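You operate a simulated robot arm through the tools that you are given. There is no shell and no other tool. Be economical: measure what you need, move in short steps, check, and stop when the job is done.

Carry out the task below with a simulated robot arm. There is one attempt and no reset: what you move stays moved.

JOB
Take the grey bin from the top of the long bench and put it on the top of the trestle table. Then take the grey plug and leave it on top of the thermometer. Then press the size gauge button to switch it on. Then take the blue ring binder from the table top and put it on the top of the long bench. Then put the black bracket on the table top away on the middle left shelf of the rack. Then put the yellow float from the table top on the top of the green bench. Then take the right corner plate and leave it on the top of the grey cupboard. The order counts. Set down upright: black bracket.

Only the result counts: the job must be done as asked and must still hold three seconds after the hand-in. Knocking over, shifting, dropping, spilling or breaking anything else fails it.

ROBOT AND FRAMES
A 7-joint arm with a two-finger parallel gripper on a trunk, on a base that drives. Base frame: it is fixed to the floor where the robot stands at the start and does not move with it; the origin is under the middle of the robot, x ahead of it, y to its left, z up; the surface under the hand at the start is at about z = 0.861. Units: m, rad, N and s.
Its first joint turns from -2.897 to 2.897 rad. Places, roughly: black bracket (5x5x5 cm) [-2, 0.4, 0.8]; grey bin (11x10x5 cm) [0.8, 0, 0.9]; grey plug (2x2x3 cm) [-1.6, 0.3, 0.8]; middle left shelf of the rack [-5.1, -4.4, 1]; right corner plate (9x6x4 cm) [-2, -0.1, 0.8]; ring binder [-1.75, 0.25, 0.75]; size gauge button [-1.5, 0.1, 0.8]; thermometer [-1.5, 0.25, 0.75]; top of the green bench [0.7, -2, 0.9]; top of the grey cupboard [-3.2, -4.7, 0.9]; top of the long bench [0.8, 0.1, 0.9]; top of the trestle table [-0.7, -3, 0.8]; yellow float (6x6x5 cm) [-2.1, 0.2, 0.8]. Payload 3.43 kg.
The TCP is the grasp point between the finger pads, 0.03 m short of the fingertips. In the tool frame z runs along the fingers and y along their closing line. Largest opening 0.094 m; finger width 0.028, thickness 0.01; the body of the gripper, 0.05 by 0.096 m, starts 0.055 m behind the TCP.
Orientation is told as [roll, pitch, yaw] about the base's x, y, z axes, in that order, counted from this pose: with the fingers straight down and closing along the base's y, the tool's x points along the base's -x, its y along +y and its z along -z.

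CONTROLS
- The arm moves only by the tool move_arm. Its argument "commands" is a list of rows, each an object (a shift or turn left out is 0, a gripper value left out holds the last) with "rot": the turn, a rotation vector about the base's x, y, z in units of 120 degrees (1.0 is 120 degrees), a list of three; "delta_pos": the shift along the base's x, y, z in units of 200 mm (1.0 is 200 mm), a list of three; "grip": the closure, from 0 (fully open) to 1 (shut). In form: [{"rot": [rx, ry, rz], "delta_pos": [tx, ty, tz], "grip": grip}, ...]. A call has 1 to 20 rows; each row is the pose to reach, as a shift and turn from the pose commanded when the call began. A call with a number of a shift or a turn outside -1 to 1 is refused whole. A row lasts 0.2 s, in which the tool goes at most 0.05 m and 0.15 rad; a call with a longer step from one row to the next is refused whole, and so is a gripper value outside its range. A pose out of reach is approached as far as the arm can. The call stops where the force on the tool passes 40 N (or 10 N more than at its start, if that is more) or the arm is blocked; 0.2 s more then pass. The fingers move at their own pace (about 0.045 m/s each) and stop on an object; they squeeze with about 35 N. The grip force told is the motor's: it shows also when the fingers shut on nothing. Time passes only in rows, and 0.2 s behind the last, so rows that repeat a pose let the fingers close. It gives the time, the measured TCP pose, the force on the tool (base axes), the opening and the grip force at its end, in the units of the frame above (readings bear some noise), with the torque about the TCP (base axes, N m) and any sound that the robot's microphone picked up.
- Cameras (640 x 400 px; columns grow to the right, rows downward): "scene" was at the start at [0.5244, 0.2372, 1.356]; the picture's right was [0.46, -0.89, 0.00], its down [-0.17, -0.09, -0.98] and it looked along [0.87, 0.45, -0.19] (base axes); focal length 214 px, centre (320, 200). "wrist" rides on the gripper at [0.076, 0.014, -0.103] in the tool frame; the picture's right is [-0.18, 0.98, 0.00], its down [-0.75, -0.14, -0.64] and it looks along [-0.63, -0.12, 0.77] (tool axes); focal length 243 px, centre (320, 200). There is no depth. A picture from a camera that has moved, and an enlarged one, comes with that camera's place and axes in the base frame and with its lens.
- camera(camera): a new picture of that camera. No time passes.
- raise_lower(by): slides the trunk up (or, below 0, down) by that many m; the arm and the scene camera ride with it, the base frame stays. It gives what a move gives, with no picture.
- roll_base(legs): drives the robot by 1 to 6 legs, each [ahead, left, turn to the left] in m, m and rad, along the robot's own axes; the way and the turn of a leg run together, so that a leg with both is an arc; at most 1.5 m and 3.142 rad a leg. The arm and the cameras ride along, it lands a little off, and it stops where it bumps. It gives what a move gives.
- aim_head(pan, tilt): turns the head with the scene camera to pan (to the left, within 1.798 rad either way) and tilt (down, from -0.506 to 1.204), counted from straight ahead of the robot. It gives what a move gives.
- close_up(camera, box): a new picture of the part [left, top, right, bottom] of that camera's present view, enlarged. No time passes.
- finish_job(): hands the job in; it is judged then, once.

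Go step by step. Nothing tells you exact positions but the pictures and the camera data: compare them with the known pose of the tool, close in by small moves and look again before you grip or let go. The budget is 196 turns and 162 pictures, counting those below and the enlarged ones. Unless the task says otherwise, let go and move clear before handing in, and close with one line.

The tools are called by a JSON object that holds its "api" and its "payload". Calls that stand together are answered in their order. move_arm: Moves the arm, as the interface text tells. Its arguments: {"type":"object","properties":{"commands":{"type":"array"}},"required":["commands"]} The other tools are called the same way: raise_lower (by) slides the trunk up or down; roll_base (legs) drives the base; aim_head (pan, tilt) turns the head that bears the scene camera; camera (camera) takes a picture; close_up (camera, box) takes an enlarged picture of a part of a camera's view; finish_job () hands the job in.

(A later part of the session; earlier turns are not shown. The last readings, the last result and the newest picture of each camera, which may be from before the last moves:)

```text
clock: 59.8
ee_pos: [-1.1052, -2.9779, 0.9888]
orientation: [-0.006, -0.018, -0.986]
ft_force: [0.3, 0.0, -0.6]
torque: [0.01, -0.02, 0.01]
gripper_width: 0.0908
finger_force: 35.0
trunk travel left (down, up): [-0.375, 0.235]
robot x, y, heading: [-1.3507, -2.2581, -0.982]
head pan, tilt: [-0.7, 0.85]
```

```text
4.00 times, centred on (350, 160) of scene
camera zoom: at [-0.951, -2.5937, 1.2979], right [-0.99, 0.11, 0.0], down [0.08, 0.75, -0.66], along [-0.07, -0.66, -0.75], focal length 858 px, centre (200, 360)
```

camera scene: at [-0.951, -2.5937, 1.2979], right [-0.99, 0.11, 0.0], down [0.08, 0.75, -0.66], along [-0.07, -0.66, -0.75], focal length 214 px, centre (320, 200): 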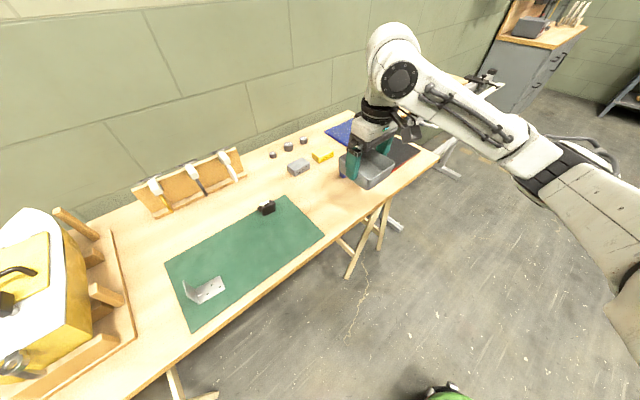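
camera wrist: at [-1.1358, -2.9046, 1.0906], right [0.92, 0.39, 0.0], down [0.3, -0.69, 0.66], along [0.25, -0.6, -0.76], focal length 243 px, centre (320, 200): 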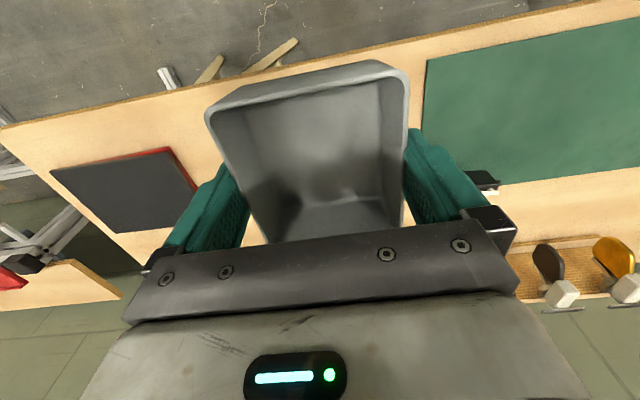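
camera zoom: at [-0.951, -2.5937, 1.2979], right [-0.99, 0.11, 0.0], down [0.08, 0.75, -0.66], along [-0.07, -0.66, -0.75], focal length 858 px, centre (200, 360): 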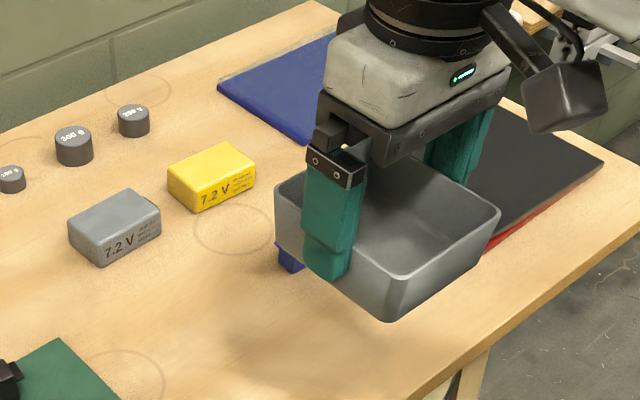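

I shift the hand 2 cm deeper and lower towards the surface.

{"api": "move_arm", "payload": {"commands": [{"delta_pos": [0.055, -0.085, -0.1]}, {"delta_pos": [0.06, -0.09, -0.3]}, {"delta_pos": [0.06, -0.09, -0.5]}, {"delta_pos": [0.06, -0.09, -0.6]}, {"delta_pos": [0.06, -0.09, -0.6]}]}}

{"api": "close_up", "payload": {"camera": "scene", "box": [270, 110, 430, 210]}}

{"api": "camera", "payload": {"camera": "wrist"}}

```text
clock: 61.0
ee_pos: [-1.0929, -2.9943, 0.8692]
orientation: [-0.005, -0.017, -0.985]
ft_force: [0.1, 0.1, -1.4]
torque: [-0.01, 0.02, -0.01]
gripper_width: 0.0908
finger_force: 35.5
trunk travel left (down, up): [-0.375, 0.235]
robot x, y, heading: [-1.3486, -2.2548, -0.985]
head pan, tilt: [-0.7, 0.85]
```

```text
4.00 times, centred on (350, 160) of scene
camera zoom: at [-0.9509, -2.5937, 1.2979], right [-0.99, 0.11, 0.0], down [0.08, 0.75, -0.66], along [-0.07, -0.66, -0.75], focal length 858 px, centre (200, 360)
```

zoom: 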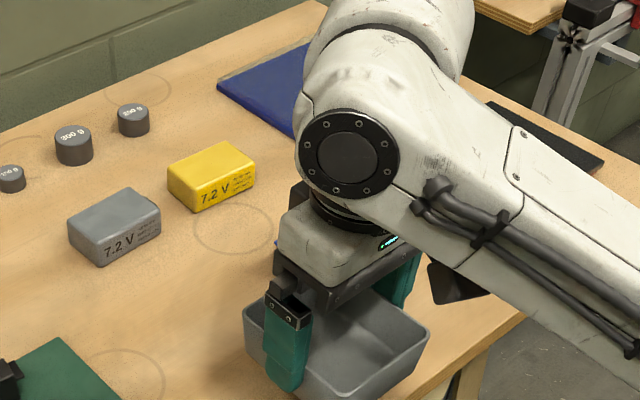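

```text
125 pictures are left
camera wrist: at [-1.124, -2.9221, 0.9708], right [0.92, 0.39, 0.0], down [0.3, -0.69, 0.66], along [0.25, -0.6, -0.76], focal length 243 px, centre (320, 200)
```

wrist: 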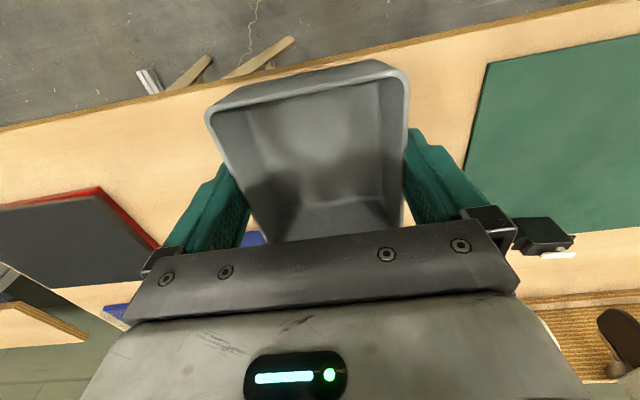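

The bin's front is right at the table edge, so I shift it 3.5 cm deeper and 3 cm towards the mat, then look again.

{"api": "move_arm", "payload": {"commands": [{"delta_pos": [0.12, -0.027, 0]}, {"delta_pos": [0.235, -0.054, 0]}, {"delta_pos": [0.235, -0.054, 0]}]}}

{"api": "camera", "payload": {"camera": "wrist"}}

{"api": "close_up", "payload": {"camera": "scene", "box": [270, 110, 430, 210]}}

```text
clock: 61.8
ee_pos: [-1.0459, -3.0059, 0.8687]
orientation: [-0.005, -0.018, -0.985]
ft_force: [0.4, 0.3, -0.8]
torque: [0.01, -0.03, 0.03]
gripper_width: 0.0907
finger_force: 35.0
trunk travel left (down, up): [-0.375, 0.235]
robot x, y, heading: [-1.3483, -2.2558, -0.983]
head pan, tilt: [-0.7, 0.85]
```

```text
124 pictures are left
camera wrist: at [-1.0771, -2.9335, 0.9709], right [0.92, 0.39, 0.0], down [0.3, -0.69, 0.66], along [0.25, -0.6, -0.76], focal length 243 px, centre (320, 200)
```

wrist: 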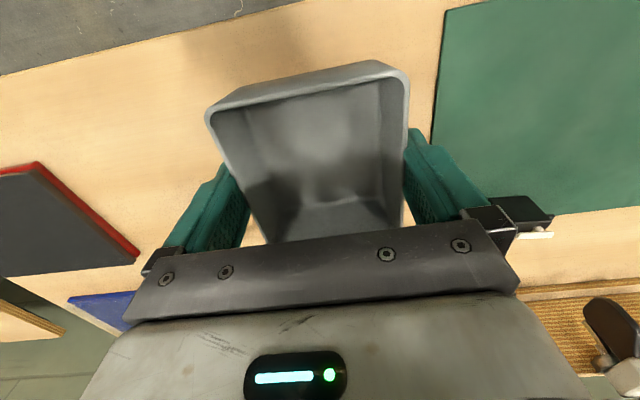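

```text
4.00 times, centred on (350, 160) of scene
camera zoom: at [-0.951, -2.5937, 1.2979], right [-0.99, 0.11, 0.0], down [0.08, 0.75, -0.66], along [-0.07, -0.66, -0.75], focal length 858 px, centre (200, 360)
```

zoom: 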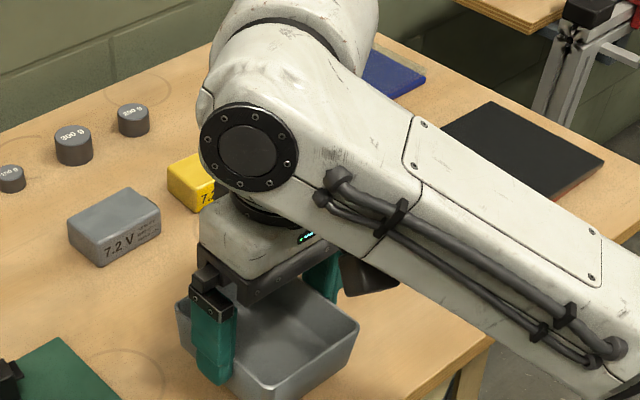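

Clearances are good. I lower in small steps until contact.

{"api": "move_arm", "payload": {"commands": [{"delta_pos": [0, 0, -0.04]}, {"delta_pos": [0, 0, -0.07]}, {"delta_pos": [0, 0, -0.09]}, {"delta_pos": [0, 0, -0.11]}, {"delta_pos": [0, 0, -0.13]}, {"delta_pos": [0, 0, -0.15]}]}}

```text
clock: 63.1
ee_pos: [-1.0464, -3.0044, 0.8388]
orientation: [-0.005, -0.018, -0.984]
ft_force: [-0.3, 0.0, -1.0]
torque: [0.0, -0.01, -0.01]
gripper_width: 0.0909
finger_force: 34.5
trunk travel left (down, up): [-0.375, 0.235]
robot x, y, heading: [-1.3495, -2.2568, -0.983]
head pan, tilt: [-0.7, 0.85]
```

{"api": "move_arm", "payload": {"commands": [{"delta_pos": [0, 0, -0.02]}, {"delta_pos": [0, 0, -0.04]}, {"delta_pos": [0, 0, -0.06]}, {"delta_pos": [0, 0, -0.08]}, {"delta_pos": [0, 0, -0.1]}, {"delta_pos": [0, 0, -0.12]}, {"delta_pos": [0, 0, -0.14]}, {"delta_pos": [0, 0, -0.16]}]}}

{"api": "camera", "payload": {"camera": "wrist"}}

```text
clock: 64.3
ee_pos: [-1.0469, -3.006, 0.8272]
orientation: [-0.01, -0.026, -0.982]
ft_force: [-1.4, 5.5, 22.8]
torque: [1.74, -0.18, 0.09]
gripper_width: 0.091
finger_force: 35.0
trunk travel left (down, up): [-0.375, 0.235]
robot x, y, heading: [-1.347, -2.253, -0.982]
head pan, tilt: [-0.7, 0.85]
stopped in row 5: the force on the tool passed its limit at 47 N (the readings are from after the stop); the commanded pose is now the measured one
```

```text
122 pictures are left
camera wrist: at [-1.0774, -2.9321, 0.9282], right [0.92, 0.39, 0.0], down [0.3, -0.69, 0.66], along [0.26, -0.61, -0.75], focal length 243 px, centre (320, 200)
```

wrist: 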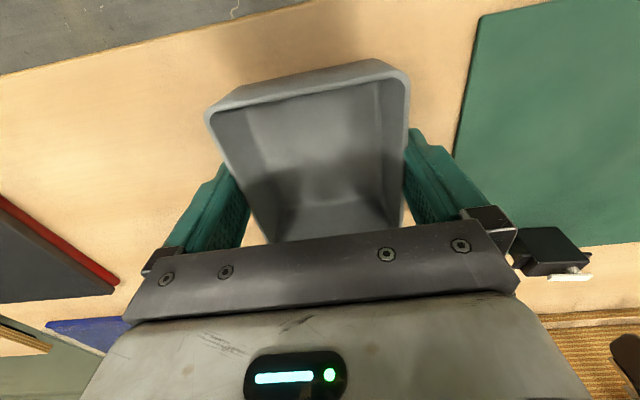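

Contact with the table is made, so I open and lift straight up.

{"api": "move_arm", "payload": {"commands": [{"grip": 0}, {"grip": 0}, {"grip": 0}, {"delta_pos": [0, 0, 0.05], "grip": 0}, {"delta_pos": [0, 0, 0.15], "grip": 0}, {"delta_pos": [0, 0, 0.3], "grip": 0}, {"delta_pos": [0, 0, 0.5], "grip": 0}, {"delta_pos": [0, 0, 0.7], "grip": 0}, {"delta_pos": [0, 0, 0.9], "grip": 0}, {"delta_pos": [0, 0, 1.0], "grip": 0}]}}

{"api": "camera", "payload": {"camera": "wrist"}}

{"api": "close_up", "payload": {"camera": "scene", "box": [250, 110, 410, 210]}}

```text
clock: 66.5
ee_pos: [-1.0456, -3.0052, 1.0253]
orientation: [-0.007, -0.024, -0.984]
ft_force: [0.8, -0.6, -0.5]
torque: [-0.03, -0.01, -0.03]
gripper_width: 0.0942
finger_force: 0.0
trunk travel left (down, up): [-0.375, 0.235]
robot x, y, heading: [-1.3504, -2.2531, -0.983]
head pan, tilt: [-0.7, 0.85]
```

```text
121 pictures are left
camera wrist: at [-1.0761, -2.9325, 1.1262], right [0.92, 0.39, 0.0], down [0.29, -0.69, 0.66], along [0.26, -0.61, -0.75], focal length 243 px, centre (320, 200)
```

wrist: 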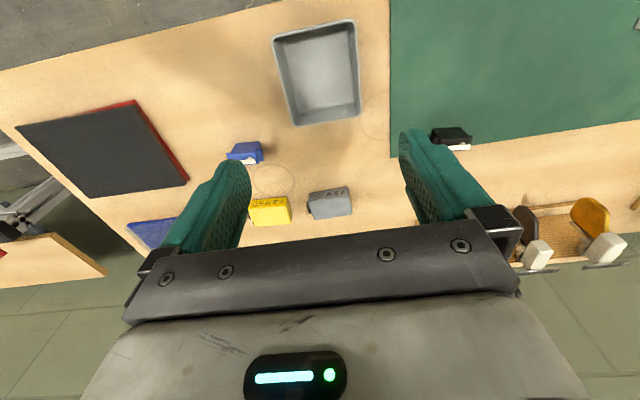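

```text
4.00 times, centred on (330, 160) of scene
camera zoom: at [-0.9509, -2.5935, 1.2978], right [-0.99, 0.11, 0.0], down [0.08, 0.75, -0.66], along [-0.07, -0.66, -0.75], focal length 858 px, centre (280, 360)
```

zoom: 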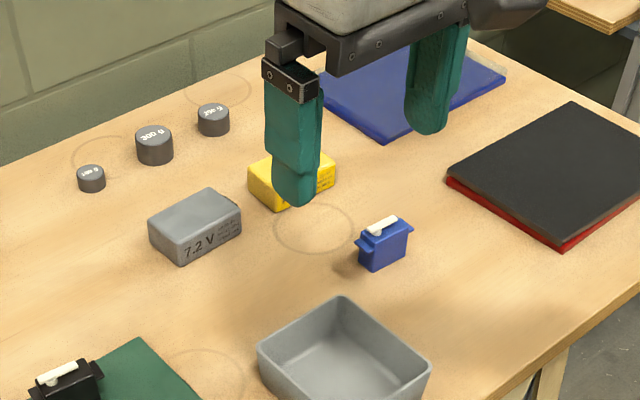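

The bin is on the trestle table. I retract the hand, back off and turn toward the table with the plug and gauge.

{"api": "move_arm", "payload": {"commands": [{"delta_pos": [-0.05, 0.1, 0.2]}, {"delta_pos": [-0.15, 0.25, 0.35]}, {"delta_pos": [-0.25, 0.4, 0.5]}, {"delta_pos": [-0.35, 0.55, 0.6]}, {"delta_pos": [-0.45, 0.7, 0.7]}, {"delta_pos": [-0.55, 0.85, 0.7]}, {"delta_pos": [-0.55, 0.85, 0.7]}]}}

{"api": "roll_base", "payload": {"legs": [[-0.9, 0, 0], [0, 0, 2.5]]}}

{"api": "aim_head", "payload": {"pan": 0, "tilt": 0.4}}

{"api": "camera", "payload": {"camera": "scene"}}

```text
clock: 68.1
ee_pos: [-1.1551, -2.8366, 1.1646]
orientation: [-0.006, -0.025, -0.985]
ft_force: [0.0, 0.0, -0.5]
torque: [0.0, 0.01, 0.01]
gripper_width: 0.0941
finger_force: 0.1
trunk travel left (down, up): [-0.375, 0.235]
robot x, y, heading: [-1.3481, -2.2536, -0.982]
head pan, tilt: [-0.7, 0.85]
```

```text
clock: 78.8
ee_pos: [-1.6653, -0.9238, 1.1639]
orientation: [-0.007, -0.024, 1.531]
ft_force: [0.5, 0.4, 0.7]
torque: [0.0, -0.02, 0.04]
gripper_width: 0.0943
finger_force: 0.1
trunk travel left (down, up): [-0.375, 0.235]
robot x, y, heading: [-1.8535, -1.5086, 1.527]
head pan, tilt: [-0.7, 0.85]
```

```text
clock: 79.8
ee_pos: [-1.6652, -0.9236, 1.1625]
orientation: [-0.008, -0.025, 1.53]
ft_force: [-0.5, 0.1, 0.0]
torque: [0.01, 0.01, -0.02]
gripper_width: 0.0938
finger_force: 0.2
trunk travel left (down, up): [-0.375, 0.235]
robot x, y, heading: [-1.8522, -1.5079, 1.528]
head pan, tilt: [0.0, 0.4]
```

```text
119 pictures are left
camera scene: at [-2.0245, -0.9661, 1.337], right [1.0, -0.04, 0.0], down [-0.02, -0.39, -0.92], along [0.04, 0.92, -0.39], focal length 214 px, centre (320, 200)
```

scene: 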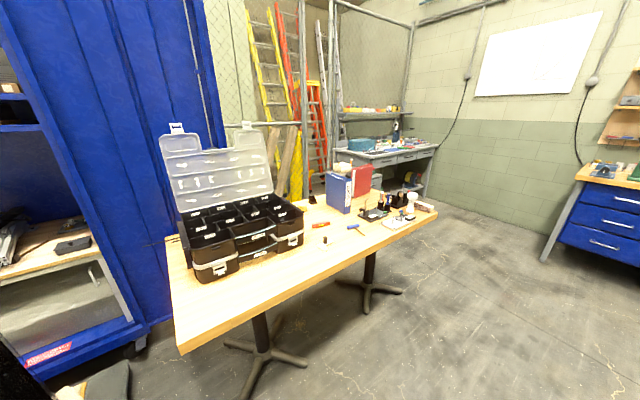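

The table is ahead, with its front edge from about (-2.4, -0.6) to (-1.2, 0.2). I zoom in on the items.

{"api": "close_up", "payload": {"camera": "scene", "box": [290, 150, 450, 250]}}

```text
4.00 times, centred on (370, 200) of scene
camera zoom: at [-2.0245, -0.9661, 1.337], right [1.0, -0.04, 0.0], down [-0.02, -0.39, -0.92], along [0.04, 0.92, -0.39], focal length 858 px, centre (120, 200)
```

zoom: 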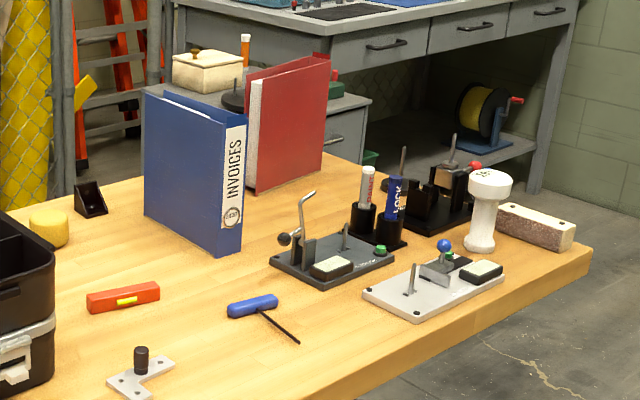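

I turn parallel to the table and strafe to the right part where the gauges are.

{"api": "roll_base", "payload": {"legs": [[0, 0, 0.657], [0, -1.1, 0], [0.3, 0, 0]]}}

{"api": "aim_head", "payload": {"pan": -0.1, "tilt": 0.6}}

{"api": "camera", "payload": {"camera": "scene"}}

```text
clock: 88.8
ee_pos: [-1.3451, -0.0568, 1.164]
orientation: [-0.007, -0.024, 2.186]
ft_force: [-0.5, -0.7, 0.0]
torque: [-0.02, 0.01, 0.01]
gripper_width: 0.0937
finger_force: 0.0
trunk travel left (down, up): [-0.375, 0.235]
robot x, y, heading: [-1.1371, -0.6311, 2.19]
head pan, tilt: [0.0, 0.4]
```

```text
clock: 89.6
ee_pos: [-1.3442, -0.0564, 1.1635]
orientation: [-0.008, -0.024, 2.187]
ft_force: [0.3, -0.5, 0.8]
torque: [-0.04, -0.01, 0.0]
gripper_width: 0.0939
finger_force: 0.1
trunk travel left (down, up): [-0.375, 0.235]
robot x, y, heading: [-1.1364, -0.6333, 2.183]
head pan, tilt: [-0.099, 0.6]
```

```text
117 pictures are left
camera scene: at [-1.5942, -0.3068, 1.3189], right [0.87, 0.49, 0.0], down [0.28, -0.49, -0.83], along [-0.41, 0.72, -0.56], focal length 214 px, centre (320, 200)
```

scene: 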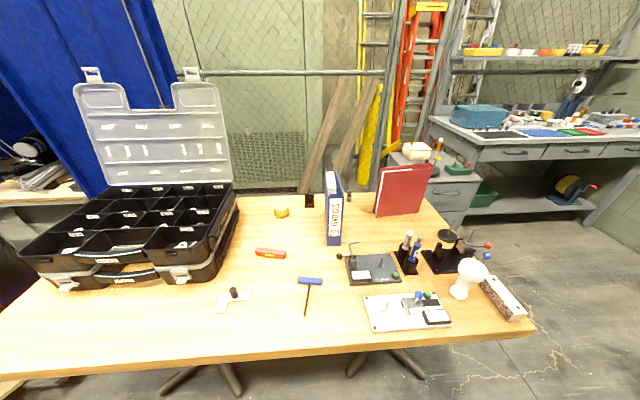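

{"api": "close_up", "payload": {"camera": "scene", "box": [325, 215, 535, 345]}}

{"api": "close_up", "payload": {"camera": "scene", "box": [200, 185, 360, 320]}}

{"api": "camera", "payload": {"camera": "wrist"}}

```text
3.05 times, centred on (430, 280) of scene
camera zoom: at [-1.5942, -0.3068, 1.3189], right [0.87, 0.49, 0.0], down [0.28, -0.49, -0.83], along [-0.41, 0.72, -0.56], focal length 654 px, centre (-15, -44)
```

zoom: 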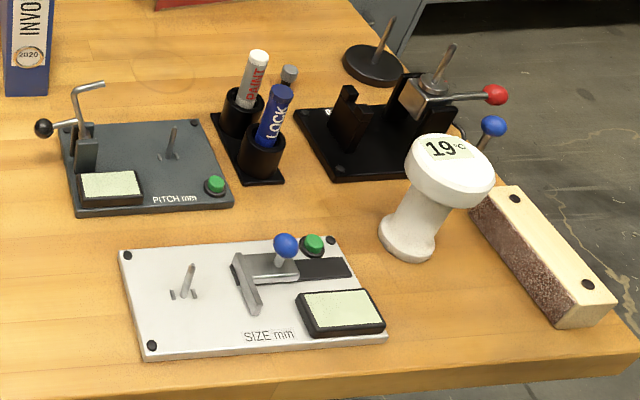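

```text
2.96 times, centred on (280, 252) of scene
camera zoom: at [-1.5942, -0.3068, 1.3189], right [0.87, 0.49, 0.0], down [0.28, -0.49, -0.83], along [-0.41, 0.72, -0.56], focal length 636 px, centre (438, 44)
```

zoom: 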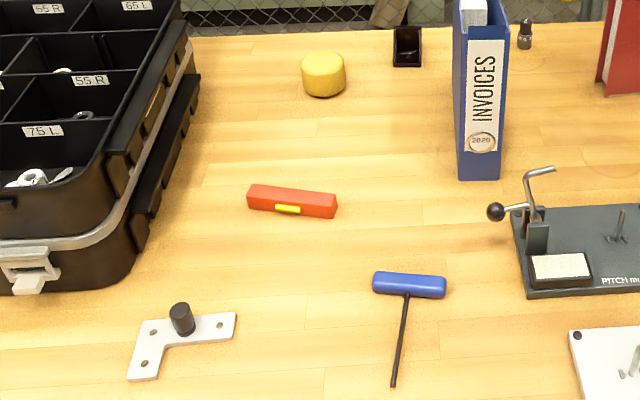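

```text
114 pictures are left
camera wrist: at [-1.311, -0.1297, 1.2652], right [-0.91, -0.42, 0.0], down [-0.31, 0.68, 0.66], along [-0.27, 0.6, -0.75], focal length 243 px, centre (320, 200)
```

wrist: 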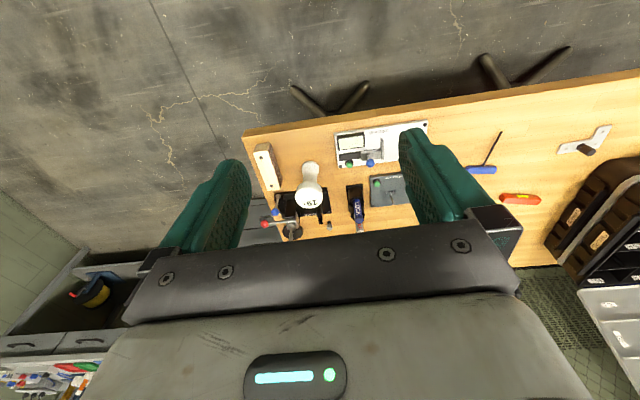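

I've identified everything: the plug is behind the LOCK bottle near (-1.56, 0.355), the thermometer near (-1.43, 0.20), and the size gauge's green button near (-1.51, 0.13). I move 0.2 m closer.

{"api": "roll_base", "payload": {"legs": [[0.2, 0, 0]]}}

{"api": "aim_head", "payload": {"pan": -0.35, "tilt": 0.75}}

{"api": "camera", "payload": {"camera": "scene"}}

{"api": "camera", "payload": {"camera": "wrist"}}

```text
clock: 91.2
ee_pos: [-1.4614, 0.1078, 1.1639]
orientation: [-0.008, -0.025, 2.188]
ft_force: [-0.2, 0.4, 0.4]
torque: [0.04, 0.01, 0.0]
gripper_width: 0.0939
finger_force: 0.1
trunk travel left (down, up): [-0.375, 0.235]
robot x, y, heading: [-1.2514, -0.4723, 2.188]
head pan, tilt: [-0.099, 0.6]
```

```text
clock: 92.0
ee_pos: [-1.4612, 0.1085, 1.1631]
orientation: [-0.007, -0.025, 2.188]
ft_force: [-0.7, 0.4, -0.7]
torque: [-0.01, 0.01, 0.01]
gripper_width: 0.0939
finger_force: 0.1
trunk travel left (down, up): [-0.375, 0.235]
robot x, y, heading: [-1.2531, -0.4693, 2.19]
head pan, tilt: [-0.351, 0.75]
```

```text
113 pictures are left
camera scene: at [-1.6892, -0.1402, 1.306], right [0.96, 0.26, 0.0], down [0.18, -0.66, -0.73], along [-0.19, 0.71, -0.68], focal length 214 px, centre (320, 200)
```

scene: 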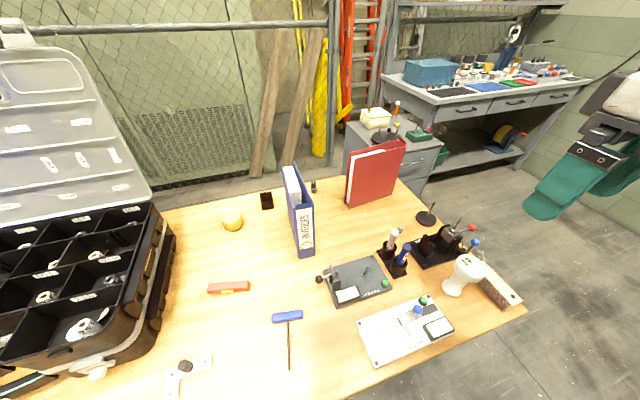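

```text
112 pictures are left
camera wrist: at [-1.4283, 0.0344, 1.2652], right [-0.91, -0.42, 0.0], down [-0.32, 0.68, 0.66], along [-0.27, 0.6, -0.75], focal length 243 px, centre (320, 200)
```

wrist: 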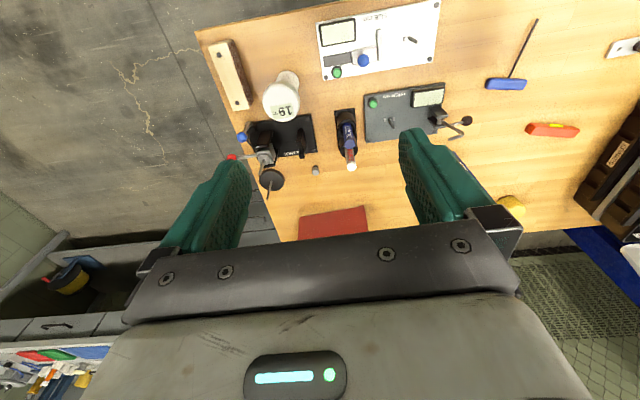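

The plug is near (-1.555, 0.35). I move the hand above it, partly closed, and look.

{"api": "move_arm", "payload": {"commands": [{"delta_pos": [-0.1, 0.2, 0], "grip": 0.4}, {"delta_pos": [-0.2, 0.4, 0], "grip": 0.4}, {"delta_pos": [-0.3, 0.6, 0], "grip": 0.4}, {"delta_pos": [-0.4, 0.8, -0.1], "grip": 0.4}, {"delta_pos": [-0.47, 1.0, -0.2], "grip": 0.4}, {"delta_pos": [-0.47, 1.0, -0.3], "grip": 0.4}, {"delta_pos": [-0.47, 1.0, -0.3], "grip": 0.4}]}}

{"api": "camera", "payload": {"camera": "wrist"}}

{"api": "close_up", "payload": {"camera": "scene", "box": [320, 130, 520, 330]}}

```text
clock: 93.5
ee_pos: [-1.5555, 0.3092, 1.1025]
orientation: [-0.008, -0.023, 2.19]
ft_force: [-0.7, 0.8, -0.5]
torque: [0.02, 0.0, 0.04]
gripper_width: 0.0564
finger_force: 0.0
trunk travel left (down, up): [-0.375, 0.235]
robot x, y, heading: [-1.2517, -0.468, 2.192]
head pan, tilt: [-0.351, 0.75]
```

```text
111 pictures are left
camera wrist: at [-1.5222, 0.2351, 1.2047], right [-0.91, -0.42, 0.0], down [-0.32, 0.68, 0.66], along [-0.27, 0.6, -0.75], focal length 243 px, centre (320, 200)
```

wrist: 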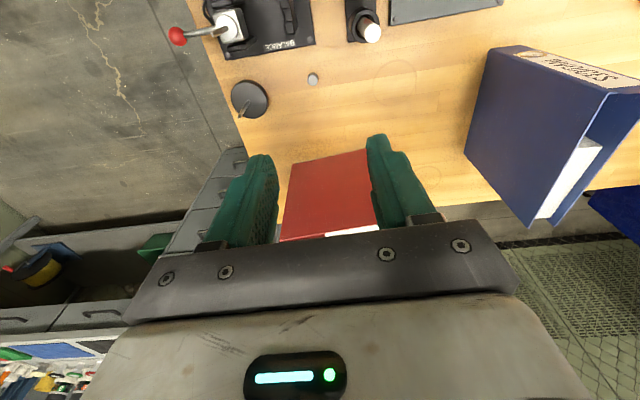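

```text
2.00 times, centred on (420, 230) of scene
camera zoom: at [-1.6893, -0.1401, 1.3059], right [0.96, 0.26, 0.0], down [0.18, -0.66, -0.73], along [-0.19, 0.71, -0.68], focal length 429 px, centre (120, 140)
```

zoom: 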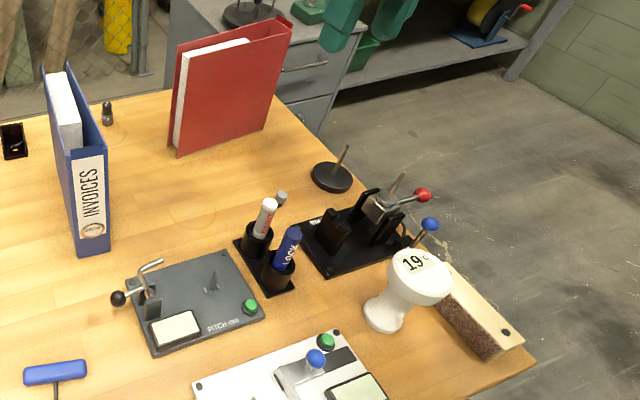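

The plug is at (-1.556, 0.347) with clear space around it. I descend part way and look.

{"api": "move_arm", "payload": {"commands": [{"delta_pos": [0, 0.1, -0.1]}, {"delta_pos": [0, 0.19, -0.3]}, {"delta_pos": [0, 0.19, -0.5]}, {"delta_pos": [0, 0.19, -0.7]}, {"delta_pos": [0, 0.19, -0.9]}, {"delta_pos": [0, 0.19, -1.0]}, {"delta_pos": [0, 0.19, -1.0]}]}}

{"api": "camera", "payload": {"camera": "wrist"}}

{"api": "close_up", "payload": {"camera": "scene", "box": [350, 170, 470, 270]}}

```text
clock: 95.2
ee_pos: [-1.5551, 0.346, 0.9032]
orientation: [-0.008, -0.024, 2.188]
ft_force: [0.0, -0.1, 0.3]
torque: [0.01, -0.03, 0.0]
gripper_width: 0.0564
finger_force: 0.0
trunk travel left (down, up): [-0.375, 0.235]
robot x, y, heading: [-1.2507, -0.4649, 2.193]
head pan, tilt: [-0.351, 0.75]
```

```text
109 pictures are left
camera wrist: at [-1.5213, 0.2729, 1.0044], right [-0.91, -0.42, 0.0], down [-0.32, 0.68, 0.66], along [-0.27, 0.6, -0.75], focal length 243 px, centre (320, 200)
```

wrist: 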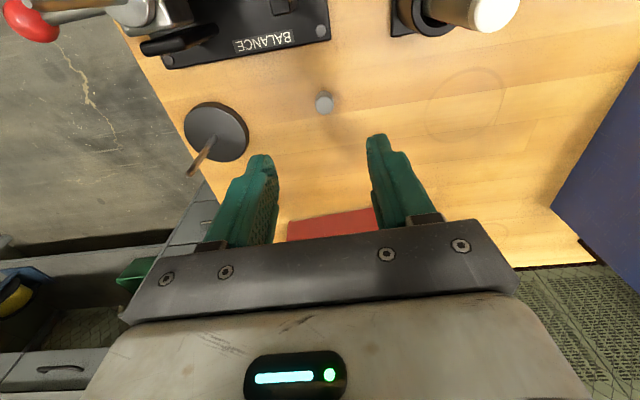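

```text
4.00 times, centred on (410, 220) of scene
camera zoom: at [-1.6893, -0.1401, 1.3059], right [0.96, 0.26, 0.0], down [0.18, -0.66, -0.73], along [-0.19, 0.71, -0.68], focal length 858 px, centre (-40, 120)
```

zoom: 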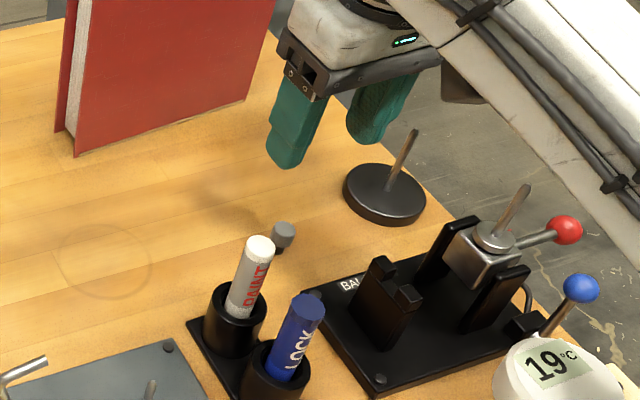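

Aligned; I descend to about z=0.79.

{"api": "move_arm", "payload": {"commands": [{"delta_pos": [-0.005, -0.005, -0.2]}, {"delta_pos": [-0.005, -0.005, -0.4]}, {"delta_pos": [-0.005, -0.005, -0.5]}, {"delta_pos": [-0.005, -0.005, -0.56]}, {"delta_pos": [-0.005, -0.005, -0.56]}]}}

{"api": "camera", "payload": {"camera": "wrist"}}

{"api": "close_up", "payload": {"camera": "scene", "box": [370, 190, 440, 250]}}

```text
clock: 96.3
ee_pos: [-1.557, 0.3449, 0.792]
orientation: [-0.008, -0.026, 2.189]
ft_force: [-0.7, -0.2, 0.2]
torque: [0.0, 0.01, 0.01]
gripper_width: 0.0563
finger_force: 0.0
trunk travel left (down, up): [-0.375, 0.235]
robot x, y, heading: [-1.2537, -0.4698, 2.189]
head pan, tilt: [-0.351, 0.75]
```

```text
107 pictures are left
camera wrist: at [-1.5234, 0.2715, 0.893], right [-0.91, -0.42, 0.0], down [-0.32, 0.68, 0.66], along [-0.27, 0.6, -0.75], focal length 243 px, centre (320, 200)
```

wrist: 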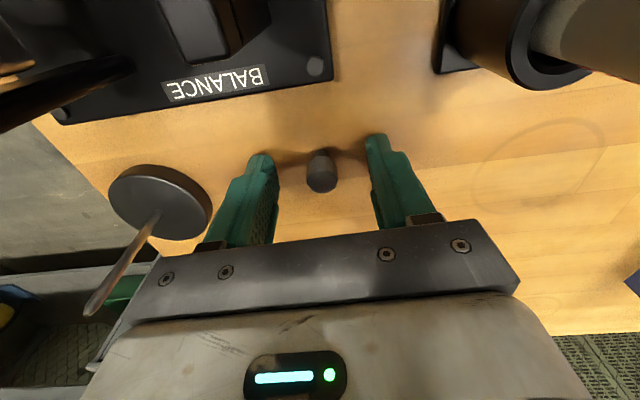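

```text
6.67 times, centred on (405, 220) of scene
camera zoom: at [-1.6893, -0.1401, 1.3059], right [0.96, 0.26, 0.0], down [0.18, -0.66, -0.73], along [-0.19, 0.71, -0.68], focal length 1430 px, centre (-247, 67)
```

zoom: 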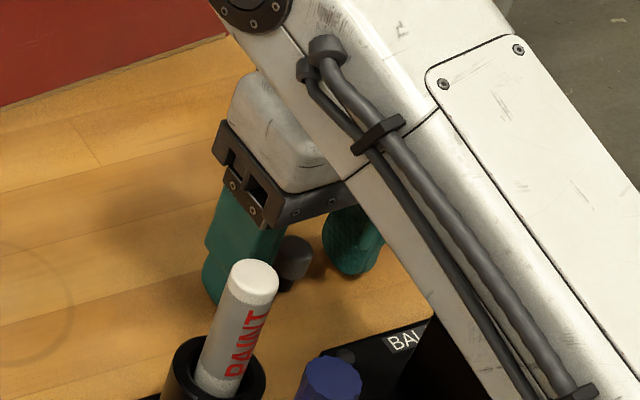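

The plug is centred between the fingers. I lower 6 mm and close.

{"api": "move_arm", "payload": {"commands": [{"delta_pos": [0.005, -0.015, -0.03], "grip": 0.4}, {"delta_pos": [0.005, -0.015, -0.03], "grip": 1}, {"delta_pos": [0.005, -0.015, -0.03], "grip": 1}, {"delta_pos": [0.005, -0.015, -0.03], "grip": 1}, {"delta_pos": [0.005, -0.015, -0.03], "grip": 1}, {"delta_pos": [0.005, -0.015, -0.03], "grip": 1}]}}

{"api": "camera", "payload": {"camera": "wrist"}}

```text
clock: 97.0
ee_pos: [-1.5634, 0.3406, 0.7909]
orientation: [-0.005, -0.034, 2.201]
ft_force: [-8.6, -13.5, 15.8]
torque: [-0.71, 0.44, -0.06]
gripper_width: 0.0269
finger_force: 7.7
trunk travel left (down, up): [-0.375, 0.235]
robot x, y, heading: [-1.2512, -0.465, 2.188]
head pan, tilt: [-0.351, 0.75]
stopped in row 3: the force on the tool passed its limit at 43 N (the readings are from after the stop); the commanded pose is now the measured one
```

```text
105 pictures are left
camera wrist: at [-1.528, 0.2668, 0.8912], right [-0.9, -0.43, 0.0], down [-0.32, 0.67, 0.67], along [-0.29, 0.6, -0.74], focal length 243 px, centre (320, 200)
```

wrist: 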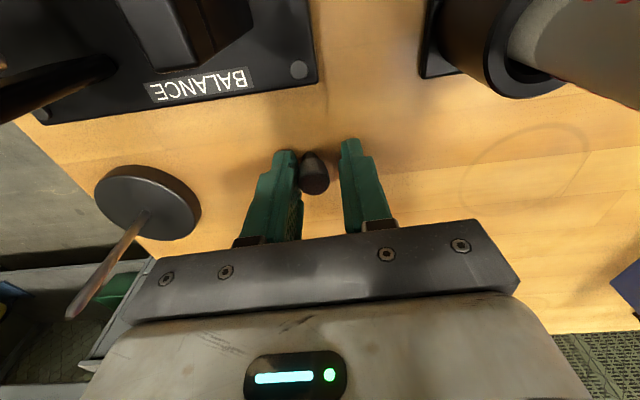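

The tips touched the table surface, so I raise 4 mm and finish closing.

{"api": "move_arm", "payload": {"commands": [{"delta_pos": [0.0, 0.0, 0.02], "grip": 0.7}, {"delta_pos": [0.01, 0.01, 0.02], "grip": 0.7}, {"delta_pos": [0.01, 0.01, 0.02], "grip": 1}, {"delta_pos": [0.01, 0.01, 0.02], "grip": 1}, {"delta_pos": [0.01, 0.01, 0.02], "grip": 1}]}}

{"api": "camera", "payload": {"camera": "wrist"}}

```text
clock: 98.2
ee_pos: [-1.5588, 0.3445, 0.7924]
orientation: [-0.008, -0.033, 2.197]
ft_force: [-0.3, -0.2, 0.0]
torque: [-0.02, -0.05, 0.03]
gripper_width: 0.0103
finger_force: 35.2
trunk travel left (down, up): [-0.375, 0.235]
robot x, y, heading: [-1.251, -0.463, 2.192]
head pan, tilt: [-0.351, 0.75]
```

```text
104 pictures are left
camera wrist: at [-1.524, 0.27, 0.8937], right [-0.91, -0.42, 0.0], down [-0.32, 0.67, 0.67], along [-0.28, 0.6, -0.74], focal length 243 px, centre (320, 200)
```

wrist: 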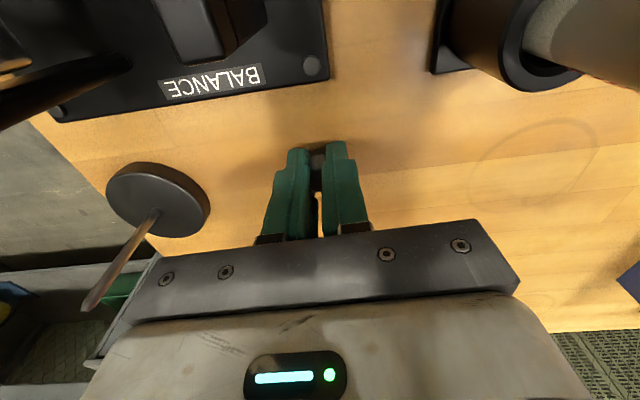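

Gripped at 1.0 cm, probably on the stem. I lift and inspect.

{"api": "move_arm", "payload": {"commands": [{"delta_pos": [0, 0, 0.06]}, {"delta_pos": [0, 0, 0.15]}, {"delta_pos": [0, 0, 0.3]}, {"delta_pos": [0, 0, 0.5]}, {"delta_pos": [0, 0, 0.7]}, {"delta_pos": [0, 0, 0.8]}, {"delta_pos": [0, 0, 0.8]}]}}

{"api": "close_up", "payload": {"camera": "wrist", "box": [240, 100, 400, 240]}}

{"api": "close_up", "payload": {"camera": "scene", "box": [370, 150, 490, 250]}}

```text
clock: 99.8
ee_pos: [-1.5581, 0.3443, 0.9522]
orientation: [-0.007, -0.034, 2.194]
ft_force: [0.4, -0.5, 0.3]
torque: [-0.01, 0.0, -0.01]
gripper_width: 0.0102
finger_force: 35.3
trunk travel left (down, up): [-0.375, 0.235]
robot x, y, heading: [-1.2534, -0.4645, 2.192]
head pan, tilt: [-0.351, 0.75]
```

```text
2.86 times, centred on (320, 170) of wrist
camera zoom: at [-1.5236, 0.2698, 1.0527], right [-0.91, -0.42, 0.0], down [-0.32, 0.67, 0.67], along [-0.28, 0.6, -0.74], focal length 693 px, centre (320, 286)
```

zoom: 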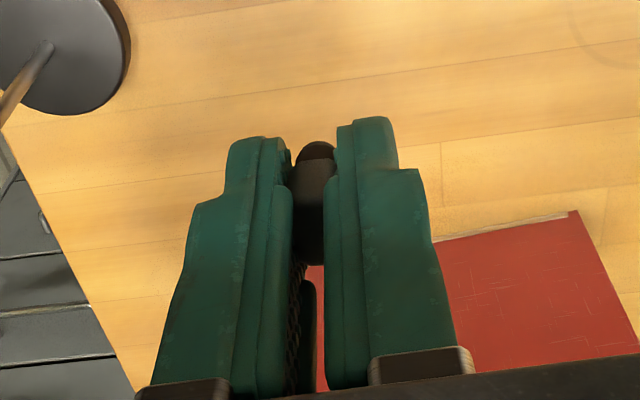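

```text
4.00 times, centred on (430, 200) of scene
camera zoom: at [-1.6901, -0.1409, 1.3059], right [0.96, 0.27, 0.0], down [0.18, -0.66, -0.73], along [-0.19, 0.71, -0.68], focal length 858 px, centre (-120, 200)
```

zoom: 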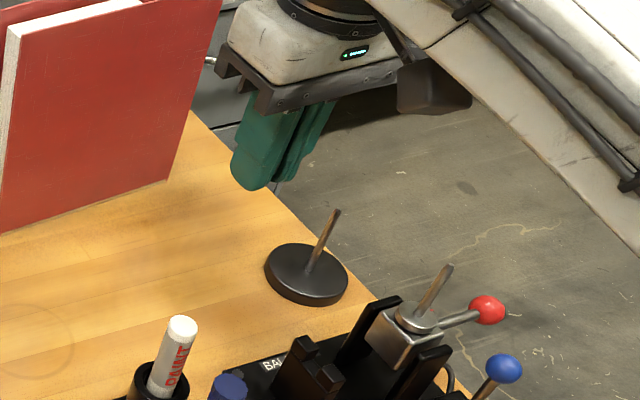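

I inspect the thermometer top and move the hand toward it, turning to see the plug from the side.

{"api": "move_arm", "payload": {"commands": [{"delta_pos": [0.1, -0.1, 0.1], "rot": [0, 0, -0.07]}, {"delta_pos": [0.2, -0.25, 0.2], "rot": [0, 0, -0.14]}, {"delta_pos": [0.3, -0.4, 0.3], "rot": [0, 0, -0.21]}, {"delta_pos": [0.4, -0.55, 0.3], "rot": [0, 0, -0.28]}, {"delta_pos": [0.5, -0.6, 0.3], "rot": [0, 0, -0.35]}, {"delta_pos": [0.5, -0.6, 0.3], "rot": [0, 0, -0.42]}, {"delta_pos": [0.5, -0.6, 0.3], "rot": [0, 0, -0.49]}, {"delta_pos": [0.5, -0.6, 0.3], "rot": [0, 0, -0.56]}, {"delta_pos": [0.5, -0.6, 0.3], "rot": [0, 0, -0.6]}, {"delta_pos": [0.5, -0.6, 0.3], "rot": [0, 0, -0.6]}]}}

{"api": "close_up", "payload": {"camera": "scene", "box": [400, 170, 540, 310]}}

{"api": "camera", "payload": {"camera": "wrist"}}

```text
clock: 102.0
ee_pos: [-1.458, 0.2234, 1.0128]
orientation: [-0.009, -0.032, 0.937]
ft_force: [-0.3, -0.4, 0.4]
torque: [0.01, 0.01, -0.01]
gripper_width: 0.0101
finger_force: 34.9
trunk travel left (down, up): [-0.375, 0.235]
robot x, y, heading: [-1.2499, -0.468, 2.185]
head pan, tilt: [-0.351, 0.75]
```

```text
2.86 times, centred on (470, 240) of scene
camera zoom: at [-1.69, -0.141, 1.3059], right [0.96, 0.27, 0.0], down [0.18, -0.66, -0.73], along [-0.19, 0.71, -0.68], focal length 613 px, centre (-109, 86)
```

zoom: 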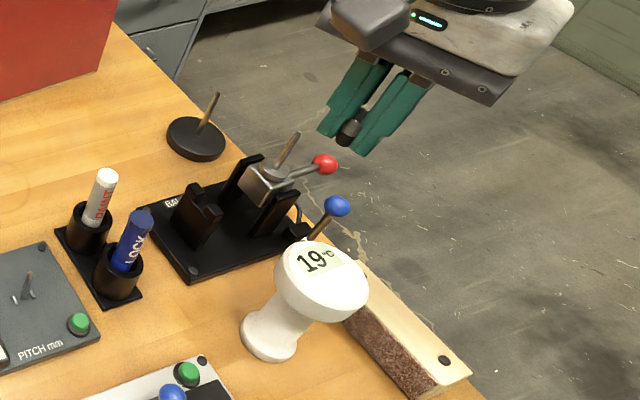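

```text
100 pictures are left
camera wrist: at [-1.5175, 0.1684, 1.1136], right [-0.68, 0.73, 0.0], down [0.54, 0.51, 0.67], along [0.49, 0.46, -0.74], focal length 243 px, centre (320, 200)
```

wrist: 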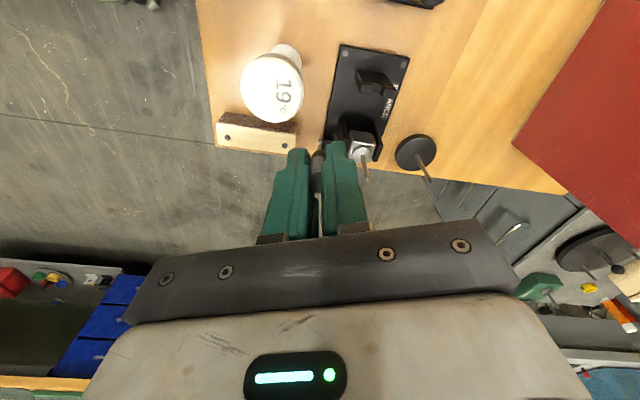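

{"api": "close_up", "payload": {"camera": "scene", "box": [465, 180, 505, 210]}}

{"api": "close_up", "payload": {"camera": "wrist", "box": [210, 30, 370, 200]}}

```text
13.33 times, centred on (485, 195) of scene
camera zoom: at [-1.69, -0.141, 1.3059], right [0.96, 0.27, 0.0], down [0.18, -0.66, -0.73], along [-0.19, 0.71, -0.68], focal length 2860 px, centre (-1880, 267)
```

zoom: 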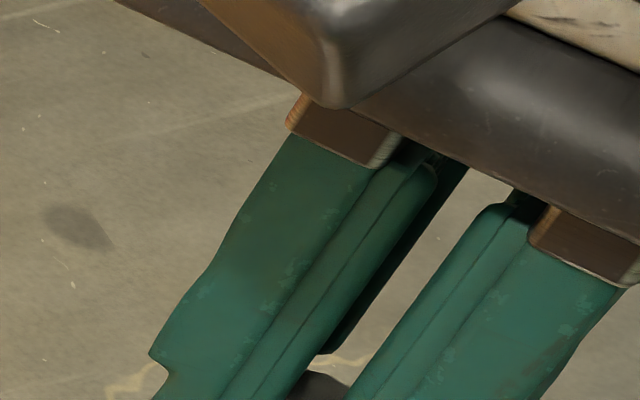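

```text
2.35 times, centred on (290, 115) of wrist
camera zoom: at [-1.5175, 0.1684, 1.1136], right [-0.68, 0.73, 0.0], down [0.54, 0.51, 0.67], along [0.49, 0.46, -0.74], focal length 571 px, centre (391, 400)
```

zoom: 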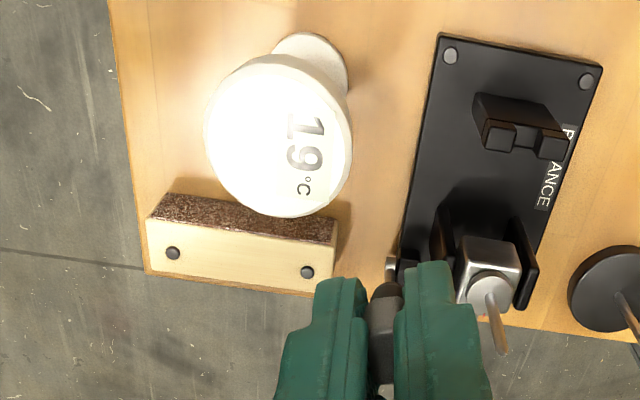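

{"api": "close_up", "payload": {"camera": "scene", "box": [455, 195, 495, 225]}}

```text
13.33 times, centred on (475, 210) of scene
camera zoom: at [-1.69, -0.141, 1.3059], right [0.96, 0.27, 0.0], down [0.18, -0.66, -0.73], along [-0.19, 0.71, -0.68], focal length 2860 px, centre (-1747, 67)
```

zoom: 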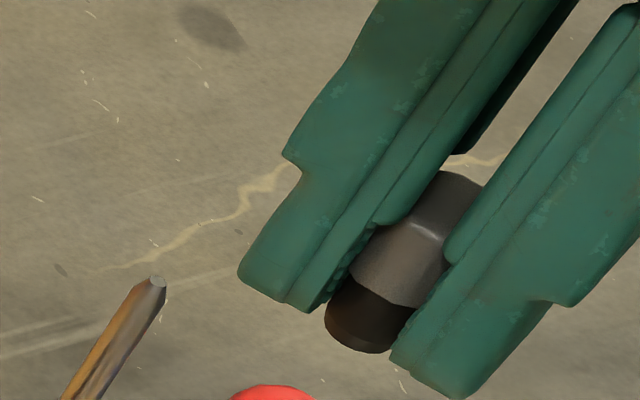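

The plug hangs upright between the tips. The thermometer cap centres at about (-1.432, 0.19) with its top at z≈0.874, so I move above it.

{"api": "move_arm", "payload": {"commands": [{"delta_pos": [0.065, -0.085, 0]}, {"delta_pos": [0.13, -0.167, 0]}, {"delta_pos": [0.13, -0.167, -0.15]}, {"delta_pos": [0.13, -0.167, -0.3]}, {"delta_pos": [0.13, -0.167, -0.4]}, {"delta_pos": [0.13, -0.167, -0.4]}]}}

{"api": "close_up", "payload": {"camera": "scene", "box": [420, 200, 520, 300]}}

{"api": "close_up", "payload": {"camera": "wrist", "box": [220, 50, 420, 220]}}

```text
clock: 103.4
ee_pos: [-1.4308, 0.1913, 0.9341]
orientation: [-0.008, -0.034, 0.941]
ft_force: [-0.2, -0.4, 0.4]
torque: [-0.03, -0.03, 0.02]
gripper_width: 0.0099
finger_force: 35.0
trunk travel left (down, up): [-0.375, 0.235]
robot x, y, heading: [-1.247, -0.4654, 2.189]
head pan, tilt: [-0.351, 0.75]
```

```text
4.00 times, centred on (470, 250) of scene
camera zoom: at [-1.69, -0.141, 1.3059], right [0.96, 0.27, 0.0], down [0.18, -0.66, -0.73], along [-0.19, 0.71, -0.68], focal length 858 px, centre (-280, 0)
```

zoom: 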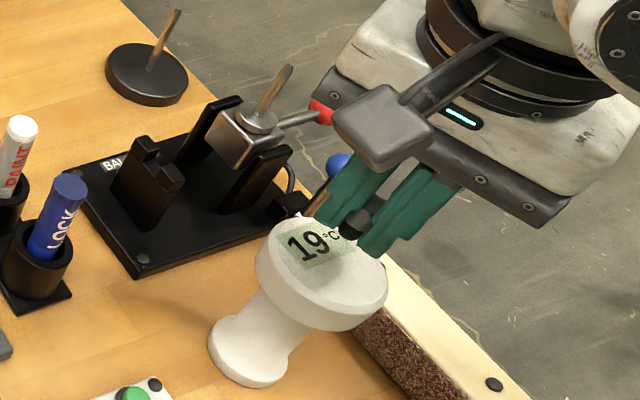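

```text
2.35 times, centred on (320, 135) of wrist
camera zoom: at [-1.4907, 0.1352, 1.0338], right [-0.68, 0.73, 0.0], down [0.54, 0.51, 0.67], along [0.49, 0.46, -0.74], focal length 571 px, centre (320, 353)
```

zoom: 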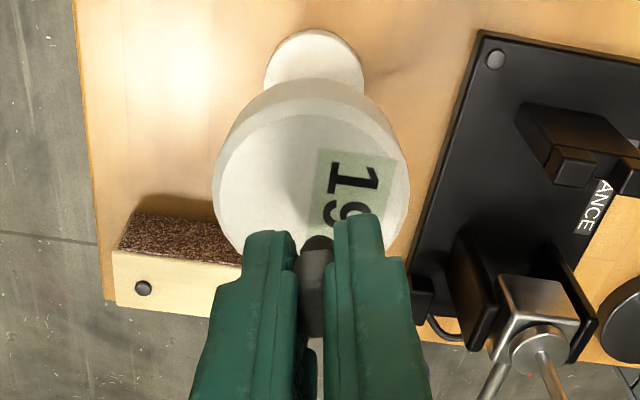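

Well centred. I lower slowly until contact.

{"api": "move_arm", "payload": {"commands": [{"delta_pos": [0, 0, -0.03]}, {"delta_pos": [0, 0, -0.06]}, {"delta_pos": [0, 0, -0.08]}, {"delta_pos": [0, 0, -0.09]}, {"delta_pos": [0, 0, -0.1]}, {"delta_pos": [0, 0, -0.11]}]}}

{"api": "close_up", "payload": {"camera": "scene", "box": [450, 220, 500, 270]}}

```text
clock: 104.8
ee_pos: [-1.4318, 0.1918, 0.9106]
orientation: [-0.008, -0.033, 0.938]
ft_force: [0.2, -0.5, 0.1]
torque: [0.0, 0.0, -0.03]
gripper_width: 0.0101
finger_force: 35.1
trunk travel left (down, up): [-0.375, 0.235]
robot x, y, heading: [-1.259, -0.4693, 2.186]
head pan, tilt: [-0.351, 0.75]
```

```text
8.00 times, centred on (475, 245) of scene
camera zoom: at [-1.69, -0.141, 1.3059], right [0.96, 0.27, 0.0], down [0.18, -0.66, -0.73], along [-0.19, 0.71, -0.68], focal length 1716 px, centre (-920, -160)
```

zoom: 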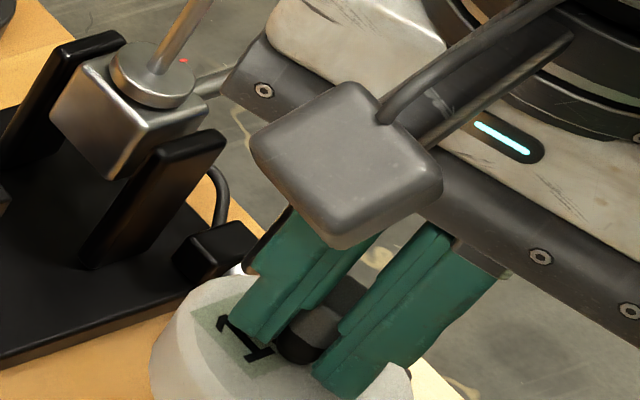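

{"api": "move_arm", "payload": {"commands": [{"delta_pos": [0, 0, -0.01]}, {"delta_pos": [0, 0, -0.015]}, {"delta_pos": [0, 0, -0.02]}]}}

```text
clock: 105.6
ee_pos: [-1.4309, 0.1915, 0.908]
orientation: [-0.002, -0.035, 0.937]
ft_force: [-1.5, 0.3, 32.9]
torque: [0.03, 0.1, 0.02]
gripper_width: 0.0099
finger_force: 34.9
trunk travel left (down, up): [-0.375, 0.235]
robot x, y, heading: [-1.2504, -0.471, 2.188]
head pan, tilt: [-0.351, 0.75]
```

Contact is made. I ease off, open, and retract up.

{"api": "move_arm", "payload": {"commands": [{"delta_pos": [0, 0, 0.006], "grip": 1}, {"delta_pos": [0, 0, 0.006], "grip": 0.85}, {"delta_pos": [0, 0, 0.006], "grip": 0.7}, {"delta_pos": [0, 0, 0.006], "grip": 0.55}, {"delta_pos": [0, 0, 0.006], "grip": 0.55}]}}

{"api": "move_arm", "payload": {"commands": [{"delta_pos": [0, 0, 0.08], "grip": 0.55}, {"delta_pos": [0, 0, 0.2], "grip": 0.55}, {"delta_pos": [0, 0, 0.4], "grip": 0.55}, {"delta_pos": [0, 0, 0.6], "grip": 0.55}, {"delta_pos": [0, 0, 0.7], "grip": 0.55}, {"delta_pos": [0, 0, 0.7], "grip": 0.55}]}}

{"api": "close_up", "payload": {"camera": "scene", "box": [400, 200, 520, 320]}}

{"api": "camera", "payload": {"camera": "wrist"}}

```text
clock: 106.8
ee_pos: [-1.4329, 0.1898, 0.9093]
orientation: [-0.004, -0.033, 0.94]
ft_force: [0.5, -1.3, 17.6]
torque: [-0.18, 0.12, 0.02]
gripper_width: 0.0378
finger_force: 0.0
trunk travel left (down, up): [-0.375, 0.235]
robot x, y, heading: [-1.2506, -0.468, 2.186]
head pan, tilt: [-0.351, 0.75]
```

```text
clock: 108.2
ee_pos: [-1.4308, 0.1912, 1.0467]
orientation: [-0.006, -0.031, 0.939]
ft_force: [0.4, 0.0, 0.2]
torque: [0.01, 0.01, 0.01]
gripper_width: 0.0421
finger_force: 0.0
trunk travel left (down, up): [-0.375, 0.235]
robot x, y, heading: [-1.2522, -0.4699, 2.194]
head pan, tilt: [-0.351, 0.75]
```

```text
3.33 times, centred on (460, 260) of scene
camera zoom: at [-1.69, -0.141, 1.3059], right [0.96, 0.27, 0.0], down [0.18, -0.66, -0.73], along [-0.19, 0.71, -0.68], focal length 715 px, centre (-147, 0)
```

zoom: 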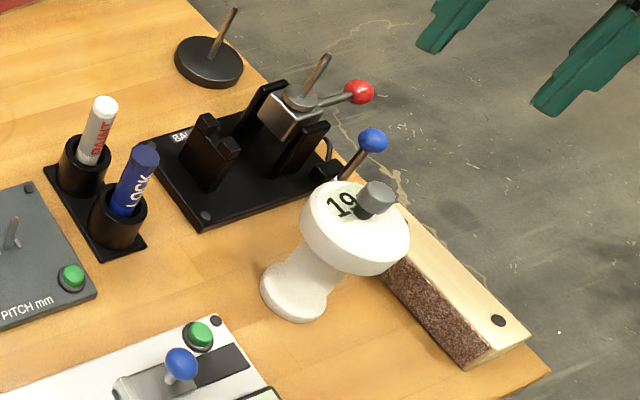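

```text
92 pictures are left
camera wrist: at [-1.4913, 0.1351, 1.1482], right [-0.68, 0.73, 0.0], down [0.54, 0.51, 0.67], along [0.49, 0.46, -0.74], focal length 243 px, centre (320, 200)
```

wrist: 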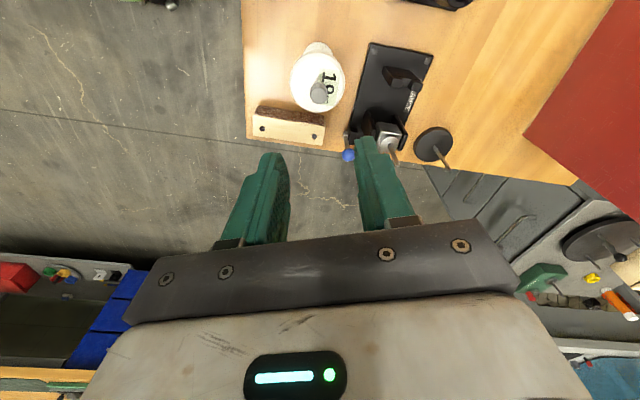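

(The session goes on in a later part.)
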